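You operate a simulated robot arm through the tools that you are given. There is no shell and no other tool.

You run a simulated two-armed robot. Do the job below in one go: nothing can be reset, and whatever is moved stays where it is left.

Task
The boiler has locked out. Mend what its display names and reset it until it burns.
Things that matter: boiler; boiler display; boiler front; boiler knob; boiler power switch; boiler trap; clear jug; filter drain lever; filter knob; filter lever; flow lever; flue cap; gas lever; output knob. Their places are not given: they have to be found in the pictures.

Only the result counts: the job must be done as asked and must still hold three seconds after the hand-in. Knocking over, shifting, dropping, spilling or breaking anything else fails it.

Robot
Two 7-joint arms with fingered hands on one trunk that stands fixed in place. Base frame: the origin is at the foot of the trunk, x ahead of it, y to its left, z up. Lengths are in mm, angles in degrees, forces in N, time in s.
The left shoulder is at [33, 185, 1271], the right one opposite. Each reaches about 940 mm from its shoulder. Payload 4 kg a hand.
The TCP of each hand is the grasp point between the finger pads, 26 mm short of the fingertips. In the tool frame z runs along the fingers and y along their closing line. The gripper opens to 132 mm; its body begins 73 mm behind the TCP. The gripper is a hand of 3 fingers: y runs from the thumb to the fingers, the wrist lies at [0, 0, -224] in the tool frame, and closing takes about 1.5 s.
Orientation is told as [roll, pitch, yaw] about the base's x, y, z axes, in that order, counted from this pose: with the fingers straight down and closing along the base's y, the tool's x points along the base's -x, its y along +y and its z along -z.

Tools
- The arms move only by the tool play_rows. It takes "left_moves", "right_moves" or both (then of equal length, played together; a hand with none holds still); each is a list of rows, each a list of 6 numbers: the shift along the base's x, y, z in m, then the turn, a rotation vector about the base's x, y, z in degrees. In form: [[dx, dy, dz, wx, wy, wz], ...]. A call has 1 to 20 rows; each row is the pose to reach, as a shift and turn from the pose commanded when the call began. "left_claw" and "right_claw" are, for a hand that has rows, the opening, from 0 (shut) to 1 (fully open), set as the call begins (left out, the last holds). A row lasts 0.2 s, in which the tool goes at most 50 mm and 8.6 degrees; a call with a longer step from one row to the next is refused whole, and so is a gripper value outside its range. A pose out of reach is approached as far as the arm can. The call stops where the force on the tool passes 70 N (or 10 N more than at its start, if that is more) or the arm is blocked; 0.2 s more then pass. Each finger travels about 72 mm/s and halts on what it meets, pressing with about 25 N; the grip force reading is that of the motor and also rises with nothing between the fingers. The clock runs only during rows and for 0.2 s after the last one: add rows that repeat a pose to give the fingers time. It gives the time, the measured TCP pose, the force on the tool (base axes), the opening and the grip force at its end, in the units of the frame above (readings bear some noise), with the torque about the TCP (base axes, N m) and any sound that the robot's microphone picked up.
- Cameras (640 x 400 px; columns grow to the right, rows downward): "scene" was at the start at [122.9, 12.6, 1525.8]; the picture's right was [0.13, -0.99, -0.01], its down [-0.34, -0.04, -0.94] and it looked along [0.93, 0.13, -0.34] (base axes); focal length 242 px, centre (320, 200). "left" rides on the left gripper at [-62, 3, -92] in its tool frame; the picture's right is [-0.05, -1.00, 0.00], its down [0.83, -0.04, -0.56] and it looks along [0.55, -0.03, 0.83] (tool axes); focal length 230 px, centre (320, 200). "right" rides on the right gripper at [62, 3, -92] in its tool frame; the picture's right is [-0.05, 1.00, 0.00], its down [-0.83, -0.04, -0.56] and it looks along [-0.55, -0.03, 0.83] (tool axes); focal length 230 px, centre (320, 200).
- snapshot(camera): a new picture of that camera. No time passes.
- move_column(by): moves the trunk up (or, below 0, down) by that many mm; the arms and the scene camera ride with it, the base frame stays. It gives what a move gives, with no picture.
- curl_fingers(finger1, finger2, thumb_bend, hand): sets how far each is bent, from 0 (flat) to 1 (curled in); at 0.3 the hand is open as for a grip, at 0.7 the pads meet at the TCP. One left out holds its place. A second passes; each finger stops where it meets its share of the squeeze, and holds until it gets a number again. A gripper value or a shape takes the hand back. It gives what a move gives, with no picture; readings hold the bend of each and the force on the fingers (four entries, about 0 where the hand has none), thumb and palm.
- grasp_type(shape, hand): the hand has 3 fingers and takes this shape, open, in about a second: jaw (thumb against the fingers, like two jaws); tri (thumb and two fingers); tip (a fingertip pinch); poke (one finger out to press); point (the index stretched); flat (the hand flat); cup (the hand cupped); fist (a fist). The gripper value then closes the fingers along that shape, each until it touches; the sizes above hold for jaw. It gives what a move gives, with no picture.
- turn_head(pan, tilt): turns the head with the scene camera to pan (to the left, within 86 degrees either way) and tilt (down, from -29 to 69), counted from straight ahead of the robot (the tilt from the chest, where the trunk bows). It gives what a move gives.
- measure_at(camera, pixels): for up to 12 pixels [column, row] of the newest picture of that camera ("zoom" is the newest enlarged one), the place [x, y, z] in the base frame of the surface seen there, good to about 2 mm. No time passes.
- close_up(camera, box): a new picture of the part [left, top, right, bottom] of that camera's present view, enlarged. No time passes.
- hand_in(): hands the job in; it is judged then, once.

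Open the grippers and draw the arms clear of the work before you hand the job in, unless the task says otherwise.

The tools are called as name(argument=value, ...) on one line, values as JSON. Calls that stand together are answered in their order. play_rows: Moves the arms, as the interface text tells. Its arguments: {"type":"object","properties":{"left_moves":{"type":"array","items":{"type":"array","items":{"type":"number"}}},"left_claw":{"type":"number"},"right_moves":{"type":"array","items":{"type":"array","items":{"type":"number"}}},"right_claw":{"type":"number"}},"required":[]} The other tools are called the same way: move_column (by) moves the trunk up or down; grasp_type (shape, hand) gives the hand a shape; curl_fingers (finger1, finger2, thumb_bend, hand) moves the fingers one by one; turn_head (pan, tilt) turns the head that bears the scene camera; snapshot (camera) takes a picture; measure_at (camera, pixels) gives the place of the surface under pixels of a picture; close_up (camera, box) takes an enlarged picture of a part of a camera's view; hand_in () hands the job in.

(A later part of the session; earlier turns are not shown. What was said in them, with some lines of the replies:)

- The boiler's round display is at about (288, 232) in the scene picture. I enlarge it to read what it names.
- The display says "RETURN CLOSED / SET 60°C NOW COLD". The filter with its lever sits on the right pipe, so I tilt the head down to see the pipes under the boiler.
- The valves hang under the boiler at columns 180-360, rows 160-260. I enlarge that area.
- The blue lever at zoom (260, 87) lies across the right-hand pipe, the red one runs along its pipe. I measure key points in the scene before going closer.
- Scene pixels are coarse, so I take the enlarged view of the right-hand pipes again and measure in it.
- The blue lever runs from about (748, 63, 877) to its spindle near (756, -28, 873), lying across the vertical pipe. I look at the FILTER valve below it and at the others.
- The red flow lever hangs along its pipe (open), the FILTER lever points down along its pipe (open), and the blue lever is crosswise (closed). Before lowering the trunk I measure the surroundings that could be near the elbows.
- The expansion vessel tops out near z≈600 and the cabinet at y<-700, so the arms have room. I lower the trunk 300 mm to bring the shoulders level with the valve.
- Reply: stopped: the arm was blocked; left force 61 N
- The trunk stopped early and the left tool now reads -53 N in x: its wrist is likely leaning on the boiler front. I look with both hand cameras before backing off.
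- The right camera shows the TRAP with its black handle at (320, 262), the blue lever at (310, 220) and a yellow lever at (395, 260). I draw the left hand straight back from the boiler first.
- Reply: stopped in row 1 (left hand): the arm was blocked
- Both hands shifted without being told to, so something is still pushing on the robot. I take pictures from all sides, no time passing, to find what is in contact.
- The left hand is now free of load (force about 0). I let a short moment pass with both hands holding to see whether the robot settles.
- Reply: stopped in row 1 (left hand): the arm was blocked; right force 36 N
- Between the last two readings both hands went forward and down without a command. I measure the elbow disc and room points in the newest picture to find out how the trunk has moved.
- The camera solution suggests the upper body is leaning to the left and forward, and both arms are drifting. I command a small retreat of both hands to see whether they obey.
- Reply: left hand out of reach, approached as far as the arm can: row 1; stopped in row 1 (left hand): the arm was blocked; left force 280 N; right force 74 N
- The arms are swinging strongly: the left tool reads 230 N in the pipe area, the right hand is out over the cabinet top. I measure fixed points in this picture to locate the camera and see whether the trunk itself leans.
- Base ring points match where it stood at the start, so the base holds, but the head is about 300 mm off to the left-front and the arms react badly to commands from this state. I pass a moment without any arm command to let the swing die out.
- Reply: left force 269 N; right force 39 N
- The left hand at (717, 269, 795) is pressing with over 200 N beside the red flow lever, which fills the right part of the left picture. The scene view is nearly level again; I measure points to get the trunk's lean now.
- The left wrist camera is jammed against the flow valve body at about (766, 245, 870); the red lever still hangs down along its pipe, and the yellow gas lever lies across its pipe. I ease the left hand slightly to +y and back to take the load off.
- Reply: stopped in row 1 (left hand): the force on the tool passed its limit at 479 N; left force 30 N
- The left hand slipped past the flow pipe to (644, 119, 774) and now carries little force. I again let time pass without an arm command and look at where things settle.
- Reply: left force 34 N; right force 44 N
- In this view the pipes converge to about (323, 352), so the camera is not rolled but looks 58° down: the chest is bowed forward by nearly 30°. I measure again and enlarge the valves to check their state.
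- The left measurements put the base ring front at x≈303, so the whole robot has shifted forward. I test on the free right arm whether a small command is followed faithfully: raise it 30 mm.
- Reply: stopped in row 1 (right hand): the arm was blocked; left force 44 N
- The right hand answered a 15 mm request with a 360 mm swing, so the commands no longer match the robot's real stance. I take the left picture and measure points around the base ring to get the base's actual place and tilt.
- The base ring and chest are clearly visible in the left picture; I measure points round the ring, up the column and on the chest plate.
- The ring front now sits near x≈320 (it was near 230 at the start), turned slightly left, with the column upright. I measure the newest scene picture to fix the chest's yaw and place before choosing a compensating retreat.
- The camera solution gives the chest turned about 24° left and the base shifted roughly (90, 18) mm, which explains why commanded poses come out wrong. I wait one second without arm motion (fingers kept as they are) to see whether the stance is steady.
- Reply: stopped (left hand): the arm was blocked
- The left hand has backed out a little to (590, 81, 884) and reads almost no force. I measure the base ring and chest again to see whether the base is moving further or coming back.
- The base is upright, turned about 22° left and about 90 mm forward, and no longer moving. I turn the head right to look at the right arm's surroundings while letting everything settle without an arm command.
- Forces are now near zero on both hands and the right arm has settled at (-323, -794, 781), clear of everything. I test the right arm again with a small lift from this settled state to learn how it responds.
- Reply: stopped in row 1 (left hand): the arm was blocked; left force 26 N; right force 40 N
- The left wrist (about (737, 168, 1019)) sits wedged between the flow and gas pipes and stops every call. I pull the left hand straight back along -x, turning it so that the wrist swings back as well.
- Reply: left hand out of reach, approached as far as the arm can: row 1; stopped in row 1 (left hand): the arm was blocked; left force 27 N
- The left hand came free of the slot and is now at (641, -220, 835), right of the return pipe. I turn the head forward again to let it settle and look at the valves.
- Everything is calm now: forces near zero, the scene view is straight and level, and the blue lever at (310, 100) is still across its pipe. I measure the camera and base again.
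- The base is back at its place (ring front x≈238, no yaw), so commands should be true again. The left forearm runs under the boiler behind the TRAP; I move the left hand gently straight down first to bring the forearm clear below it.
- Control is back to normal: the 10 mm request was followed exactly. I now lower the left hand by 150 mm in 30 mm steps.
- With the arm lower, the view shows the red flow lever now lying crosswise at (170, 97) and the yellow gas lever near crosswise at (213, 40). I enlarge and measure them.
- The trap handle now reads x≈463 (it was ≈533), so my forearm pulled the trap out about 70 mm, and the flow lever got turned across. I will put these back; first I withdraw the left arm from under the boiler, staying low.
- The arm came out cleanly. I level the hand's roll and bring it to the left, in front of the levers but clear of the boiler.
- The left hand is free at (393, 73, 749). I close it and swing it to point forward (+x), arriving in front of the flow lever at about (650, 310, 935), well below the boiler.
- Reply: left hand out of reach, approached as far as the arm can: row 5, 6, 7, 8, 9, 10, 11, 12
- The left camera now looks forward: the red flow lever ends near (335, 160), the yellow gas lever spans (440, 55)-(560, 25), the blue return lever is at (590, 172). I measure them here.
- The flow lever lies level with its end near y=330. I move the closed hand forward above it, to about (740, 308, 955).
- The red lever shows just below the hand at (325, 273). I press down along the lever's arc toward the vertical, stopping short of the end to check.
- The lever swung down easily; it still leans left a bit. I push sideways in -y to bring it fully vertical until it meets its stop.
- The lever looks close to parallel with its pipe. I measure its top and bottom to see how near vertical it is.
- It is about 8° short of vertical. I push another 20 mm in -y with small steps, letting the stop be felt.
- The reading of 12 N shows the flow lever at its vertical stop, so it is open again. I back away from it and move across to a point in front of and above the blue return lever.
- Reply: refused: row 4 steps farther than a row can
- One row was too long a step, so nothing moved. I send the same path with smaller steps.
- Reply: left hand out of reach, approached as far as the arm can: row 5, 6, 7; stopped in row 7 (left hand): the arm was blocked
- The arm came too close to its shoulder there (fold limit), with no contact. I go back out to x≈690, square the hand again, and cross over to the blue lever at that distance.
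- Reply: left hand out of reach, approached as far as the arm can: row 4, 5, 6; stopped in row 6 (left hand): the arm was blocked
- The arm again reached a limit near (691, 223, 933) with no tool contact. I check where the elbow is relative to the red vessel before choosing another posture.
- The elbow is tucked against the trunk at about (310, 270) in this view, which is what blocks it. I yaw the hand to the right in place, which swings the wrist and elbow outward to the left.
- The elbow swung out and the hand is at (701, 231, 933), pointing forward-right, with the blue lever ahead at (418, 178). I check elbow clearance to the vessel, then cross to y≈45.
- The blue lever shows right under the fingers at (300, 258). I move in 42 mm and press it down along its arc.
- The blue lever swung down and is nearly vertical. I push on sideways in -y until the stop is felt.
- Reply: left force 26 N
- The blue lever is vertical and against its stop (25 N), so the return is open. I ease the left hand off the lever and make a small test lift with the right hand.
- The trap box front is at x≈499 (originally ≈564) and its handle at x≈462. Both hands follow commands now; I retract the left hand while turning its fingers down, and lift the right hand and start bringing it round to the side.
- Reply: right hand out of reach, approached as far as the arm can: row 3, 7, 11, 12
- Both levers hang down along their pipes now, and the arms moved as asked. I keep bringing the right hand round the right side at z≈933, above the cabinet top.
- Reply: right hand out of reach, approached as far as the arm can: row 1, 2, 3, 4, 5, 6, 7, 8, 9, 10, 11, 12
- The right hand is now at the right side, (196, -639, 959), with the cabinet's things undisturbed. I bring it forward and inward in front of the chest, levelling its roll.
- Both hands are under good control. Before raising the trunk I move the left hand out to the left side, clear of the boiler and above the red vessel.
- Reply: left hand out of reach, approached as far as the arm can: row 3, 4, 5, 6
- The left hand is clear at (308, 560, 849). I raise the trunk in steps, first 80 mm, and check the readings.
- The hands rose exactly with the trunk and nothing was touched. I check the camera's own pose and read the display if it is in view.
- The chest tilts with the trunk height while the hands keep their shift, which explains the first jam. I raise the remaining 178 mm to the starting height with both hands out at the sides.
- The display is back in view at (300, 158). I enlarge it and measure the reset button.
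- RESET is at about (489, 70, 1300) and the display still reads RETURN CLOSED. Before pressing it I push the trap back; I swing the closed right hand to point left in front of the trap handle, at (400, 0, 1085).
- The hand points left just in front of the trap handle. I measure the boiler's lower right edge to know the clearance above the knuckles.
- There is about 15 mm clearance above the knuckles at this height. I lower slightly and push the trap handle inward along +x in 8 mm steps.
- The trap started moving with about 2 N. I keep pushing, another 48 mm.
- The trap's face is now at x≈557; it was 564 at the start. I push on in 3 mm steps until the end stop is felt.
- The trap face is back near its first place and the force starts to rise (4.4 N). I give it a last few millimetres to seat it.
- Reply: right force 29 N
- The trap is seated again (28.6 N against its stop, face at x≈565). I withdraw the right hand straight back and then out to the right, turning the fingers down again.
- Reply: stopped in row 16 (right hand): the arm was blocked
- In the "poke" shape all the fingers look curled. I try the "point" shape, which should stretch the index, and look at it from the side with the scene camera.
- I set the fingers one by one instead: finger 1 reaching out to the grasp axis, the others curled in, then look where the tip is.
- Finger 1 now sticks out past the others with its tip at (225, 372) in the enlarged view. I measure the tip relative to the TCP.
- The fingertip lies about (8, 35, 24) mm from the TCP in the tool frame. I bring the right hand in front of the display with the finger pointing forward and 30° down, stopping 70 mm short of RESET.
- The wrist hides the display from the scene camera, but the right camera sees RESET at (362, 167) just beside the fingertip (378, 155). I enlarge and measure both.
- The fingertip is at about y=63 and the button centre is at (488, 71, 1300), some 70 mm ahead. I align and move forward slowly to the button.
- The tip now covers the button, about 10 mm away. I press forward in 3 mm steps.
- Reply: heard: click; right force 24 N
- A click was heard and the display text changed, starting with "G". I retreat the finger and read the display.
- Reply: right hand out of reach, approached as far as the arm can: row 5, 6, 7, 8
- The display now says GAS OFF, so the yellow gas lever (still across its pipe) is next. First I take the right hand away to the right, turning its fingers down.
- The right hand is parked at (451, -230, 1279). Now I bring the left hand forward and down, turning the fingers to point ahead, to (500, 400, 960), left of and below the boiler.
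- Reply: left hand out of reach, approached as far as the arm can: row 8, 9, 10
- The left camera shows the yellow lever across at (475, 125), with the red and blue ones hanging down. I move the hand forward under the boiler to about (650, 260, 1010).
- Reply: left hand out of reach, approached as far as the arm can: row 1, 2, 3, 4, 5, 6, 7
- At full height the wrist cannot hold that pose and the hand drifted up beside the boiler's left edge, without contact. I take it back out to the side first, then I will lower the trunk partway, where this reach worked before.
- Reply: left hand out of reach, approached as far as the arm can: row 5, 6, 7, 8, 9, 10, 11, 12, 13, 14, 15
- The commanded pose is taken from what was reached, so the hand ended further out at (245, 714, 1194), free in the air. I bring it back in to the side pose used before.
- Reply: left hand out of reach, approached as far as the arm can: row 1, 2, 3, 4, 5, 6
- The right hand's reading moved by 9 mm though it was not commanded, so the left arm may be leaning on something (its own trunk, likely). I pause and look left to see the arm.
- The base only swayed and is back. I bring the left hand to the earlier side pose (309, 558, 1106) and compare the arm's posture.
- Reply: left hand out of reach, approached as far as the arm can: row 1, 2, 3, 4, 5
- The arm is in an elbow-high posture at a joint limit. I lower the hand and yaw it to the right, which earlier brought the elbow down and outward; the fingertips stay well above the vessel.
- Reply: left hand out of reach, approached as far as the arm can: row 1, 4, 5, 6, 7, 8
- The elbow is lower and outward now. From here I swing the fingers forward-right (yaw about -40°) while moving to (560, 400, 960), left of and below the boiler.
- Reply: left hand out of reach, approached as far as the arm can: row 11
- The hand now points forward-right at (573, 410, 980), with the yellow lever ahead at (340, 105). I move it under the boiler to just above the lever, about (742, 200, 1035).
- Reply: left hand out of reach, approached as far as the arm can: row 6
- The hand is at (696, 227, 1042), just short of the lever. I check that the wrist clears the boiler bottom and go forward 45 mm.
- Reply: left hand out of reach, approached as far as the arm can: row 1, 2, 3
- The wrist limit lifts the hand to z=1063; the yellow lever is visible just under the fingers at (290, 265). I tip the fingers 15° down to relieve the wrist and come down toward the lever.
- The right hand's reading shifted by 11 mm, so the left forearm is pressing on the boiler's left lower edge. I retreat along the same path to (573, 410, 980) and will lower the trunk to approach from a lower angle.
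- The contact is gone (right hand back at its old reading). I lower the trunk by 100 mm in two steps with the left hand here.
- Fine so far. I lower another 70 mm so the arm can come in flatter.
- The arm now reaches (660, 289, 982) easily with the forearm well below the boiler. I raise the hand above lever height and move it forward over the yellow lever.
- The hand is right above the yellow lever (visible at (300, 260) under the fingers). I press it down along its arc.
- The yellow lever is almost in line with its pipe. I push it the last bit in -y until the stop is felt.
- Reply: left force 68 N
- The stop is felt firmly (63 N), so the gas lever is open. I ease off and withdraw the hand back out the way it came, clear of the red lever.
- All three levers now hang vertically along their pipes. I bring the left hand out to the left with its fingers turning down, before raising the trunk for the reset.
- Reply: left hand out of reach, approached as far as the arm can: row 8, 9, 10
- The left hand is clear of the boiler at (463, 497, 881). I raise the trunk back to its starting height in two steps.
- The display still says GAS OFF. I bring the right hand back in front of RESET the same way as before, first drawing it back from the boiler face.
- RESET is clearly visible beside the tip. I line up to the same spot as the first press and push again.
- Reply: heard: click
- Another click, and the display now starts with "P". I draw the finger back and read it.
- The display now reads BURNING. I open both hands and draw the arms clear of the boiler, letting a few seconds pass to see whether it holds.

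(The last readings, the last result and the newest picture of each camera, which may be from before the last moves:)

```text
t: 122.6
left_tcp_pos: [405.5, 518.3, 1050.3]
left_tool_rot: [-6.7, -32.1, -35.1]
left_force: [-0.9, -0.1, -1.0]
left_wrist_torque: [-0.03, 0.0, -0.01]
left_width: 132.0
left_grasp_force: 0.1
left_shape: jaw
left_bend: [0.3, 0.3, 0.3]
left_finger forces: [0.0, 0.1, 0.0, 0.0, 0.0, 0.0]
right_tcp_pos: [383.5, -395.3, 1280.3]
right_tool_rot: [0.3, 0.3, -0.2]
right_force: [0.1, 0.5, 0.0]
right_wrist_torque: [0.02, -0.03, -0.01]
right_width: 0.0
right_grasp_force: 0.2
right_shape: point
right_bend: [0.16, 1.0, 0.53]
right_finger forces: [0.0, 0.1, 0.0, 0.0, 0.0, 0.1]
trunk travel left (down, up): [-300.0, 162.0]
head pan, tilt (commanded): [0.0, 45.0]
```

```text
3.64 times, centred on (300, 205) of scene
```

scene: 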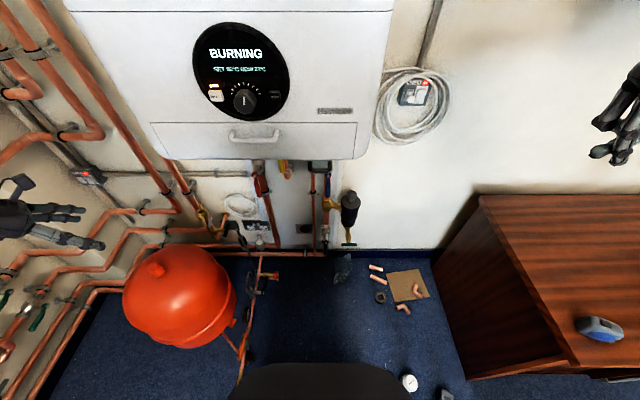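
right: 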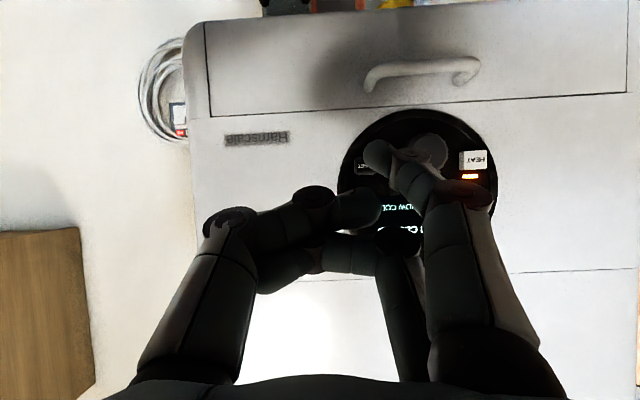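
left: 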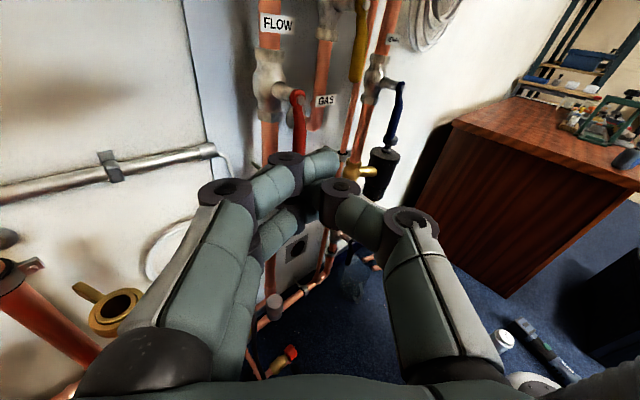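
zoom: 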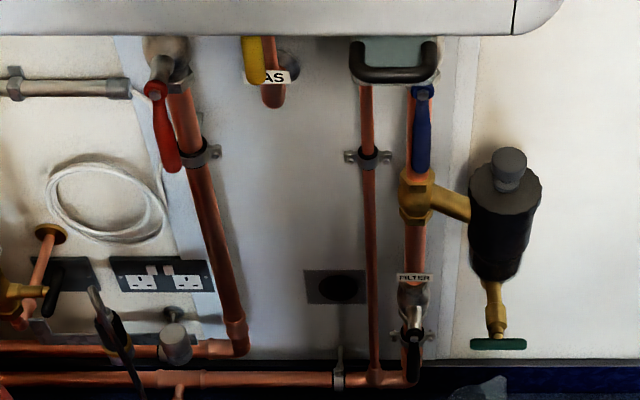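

It burns and the temperature is rising (23 °C). I check the trap against its starting measurement at the same pixel, and open the right hand into the plain jaw shape.

measure_at(camera="scene", pixels=[[316, 170], [242, 97], [272, 97], [215, 95], [250, 135], [356, 245], [350, 195], [325, 240]])

grasp_type(hand="right", shape="jaw")

turn_head(pan=50, tilt=40)

snapshot(camera="scene")

turn_head(pan=-50, tilt=30)

snapshot(camera="scene")

```text
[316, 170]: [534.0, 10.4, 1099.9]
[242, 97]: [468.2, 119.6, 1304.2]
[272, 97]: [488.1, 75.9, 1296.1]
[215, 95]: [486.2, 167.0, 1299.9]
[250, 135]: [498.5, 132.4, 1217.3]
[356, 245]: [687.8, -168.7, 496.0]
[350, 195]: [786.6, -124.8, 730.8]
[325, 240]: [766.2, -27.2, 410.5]
```

```text
t: 123.5
left_tcp_pos: [404.9, 517.8, 1050.7]
left_tool_rot: [-6.8, -32.1, -35.0]
left_force: [0.5, 0.0, -0.6]
left_wrist_torque: [0.03, 0.0, 0.03]
left_width: 131.8
left_grasp_force: 0.0
left_shape: jaw
left_bend: [0.3, 0.3, 0.3]
left_finger forces: [0.0, 0.0, 0.1, 0.0, 0.1, 0.0]
right_tcp_pos: [383.6, -395.3, 1280.9]
right_tool_rot: [0.2, 0.4, -0.2]
right_force: [0.2, 0.0, 0.3]
right_wrist_torque: [-0.02, 0.05, 0.03]
right_width: 131.6
right_grasp_force: 0.1
right_shape: jaw
right_bend: [0.3, 0.3, 0.3]
right_finger forces: [0.0, 0.1, 0.0, 0.0, 0.1, 0.0]
trunk travel left (down, up): [-300.0, 162.0]
head pan, tilt (commanded): [0.0, 45.0]
```

```text
t: 124.7
left_tcp_pos: [405.0, 516.8, 1051.4]
left_tool_rot: [-6.8, -32.2, -35.0]
left_force: [0.4, -0.4, -0.5]
left_wrist_torque: [-0.01, -0.01, 0.01]
left_width: 132.1
left_grasp_force: 0.0
left_shape: jaw
left_bend: [0.3, 0.3, 0.3]
left_finger forces: [0.0, 0.1, 0.1, 0.0, 0.0, 0.1]
right_tcp_pos: [383.7, -395.4, 1280.3]
right_tool_rot: [0.4, 0.5, -0.2]
right_force: [0.1, 0.2, -0.6]
right_wrist_torque: [0.0, 0.04, 0.0]
right_width: 132.0
right_grasp_force: 0.1
right_shape: jaw
right_bend: [0.3, 0.3, 0.3]
right_finger forces: [0.1, 0.0, 0.1, 0.0, 0.1, 0.0]
trunk travel left (down, up): [-300.0, 162.0]
head pan, tilt (commanded): [50.0, 40.0]
```

```text
taken
```

scene: 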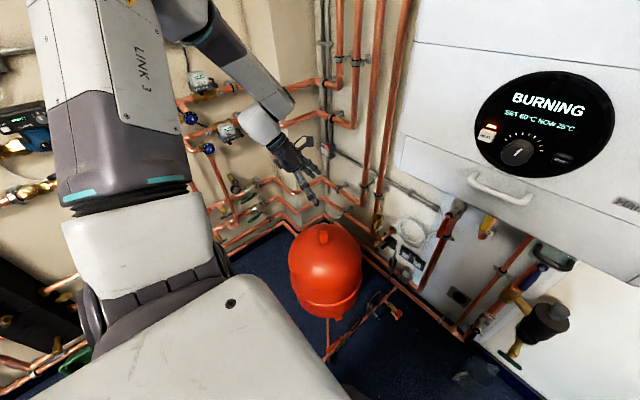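

```text
t: 126.5
left_tcp_pos: [405.0, 517.4, 1051.3]
left_tool_rot: [-6.9, -32.1, -35.1]
left_force: [0.0, 0.0, -0.7]
left_wrist_torque: [0.01, 0.0, 0.01]
left_width: 131.9
left_grasp_force: 0.1
left_shape: jaw
left_bend: [0.3, 0.3, 0.3]
left_finger forces: [0.1, 0.0, 0.0, 0.1, 0.1, 0.0]
right_tcp_pos: [384.3, -396.8, 1279.2]
right_tool_rot: [0.2, 0.4, -0.2]
right_force: [-1.0, 0.0, -0.5]
right_wrist_torque: [0.01, -0.01, -0.03]
right_width: 131.9
right_grasp_force: 0.1
right_shape: jaw
right_bend: [0.3, 0.3, 0.3]
right_finger forces: [0.0, 0.1, 0.0, 0.1, 0.1, 0.1]
trunk travel left (down, up): [-300.0, 162.0]
head pan, tilt (commanded): [-50.0, 30.0]
```

```text
taken
```

scene: 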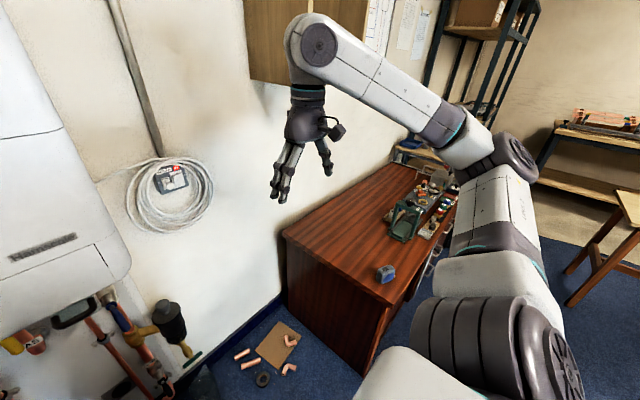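

The trap handle measures the same as at the start (534, 10, 1100), both hands are open and clear, and nothing else looks moved. One last look at the display before handing in.

turn_head(pan=10, tilt=30)

snapshot(camera="scene")

close_up(camera="scene", box=[255, 110, 347, 200])

```text
t: 127.8
left_tcp_pos: [403.3, 516.0, 1051.1]
left_tool_rot: [-6.8, -32.1, -35.1]
left_force: [0.0, 0.6, 0.8]
left_wrist_torque: [0.03, -0.01, -0.01]
left_width: 131.9
left_grasp_force: 0.0
left_shape: jaw
left_bend: [0.3, 0.3, 0.3]
left_finger forces: [0.0, 0.0, 0.0, 0.1, 0.1, 0.1]
right_tcp_pos: [383.8, -395.8, 1279.1]
right_tool_rot: [0.2, 0.4, -0.2]
right_force: [0.0, 0.0, -0.3]
right_wrist_torque: [-0.06, -0.01, 0.01]
right_width: 132.0
right_grasp_force: 0.1
right_shape: jaw
right_bend: [0.3, 0.3, 0.3]
right_finger forces: [0.0, 0.1, 0.1, 0.0, 0.0, 0.0]
trunk travel left (down, up): [-300.0, 162.0]
head pan, tilt (commanded): [10.0, 30.0]
```

```text
taken
```

scene: 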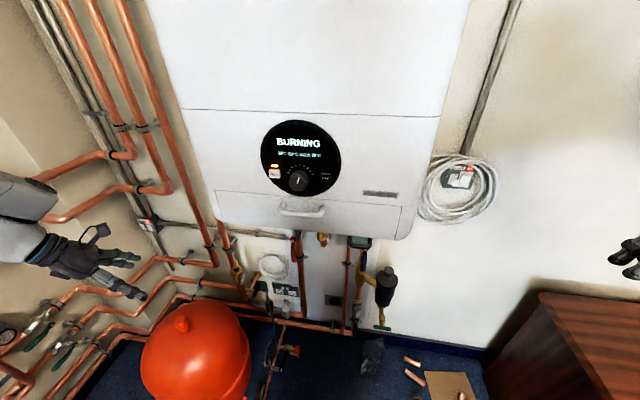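

```text
4.44 times, centred on (301, 155) of scene
```

zoom: 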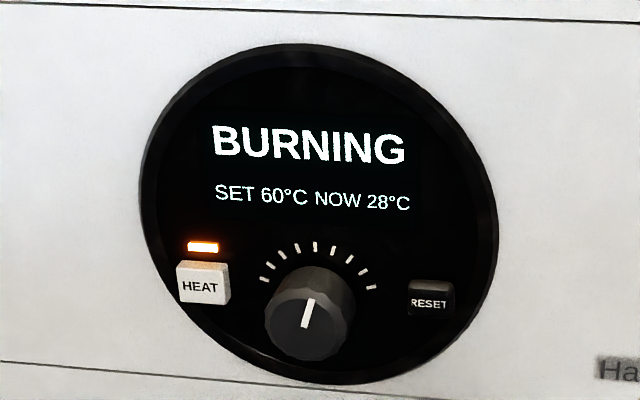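

The boiler reads BURNING, SET 60 °C, NOW 28 °C and rising, and it has held for about ten seconds. Both hands are open and clear, so I hand the job in.

hand_in()

```text
The job is handed in.
```

The boiler is running again. Its display read BURNING, set 60 °C, now 28 °C and rising, about ten seconds after the last reset. I handed the job in then and have not seen the verdict.

- **Faults mended:** The display first named RETURN CLOSED, so I turned the blue return lever in line with its pipe and pressed RESET. It then named GAS OFF, so I turned the yellow gas lever the same way and pressed RESET again, and it lit.
- **My mistake:** Early on I lowered the trunk with both hands in front of the boiler. The left arm jammed against it and swung under it. Forces on the left hand peaked at 479 N, and the robot base slid about 90 mm before springing back.
- **What that moved, and how I left it:** The swing turned the red flow lever to closed, pulled the trap out about 70 mm, and nudged the gas lever. I put the flow lever back in line. I pushed the trap home, where its handle measures within a few mm of where it was at the start. In the pictures taken before hand-in I saw nothing else moved, spilled or broken.

Both hands are open and clear of the boiler.
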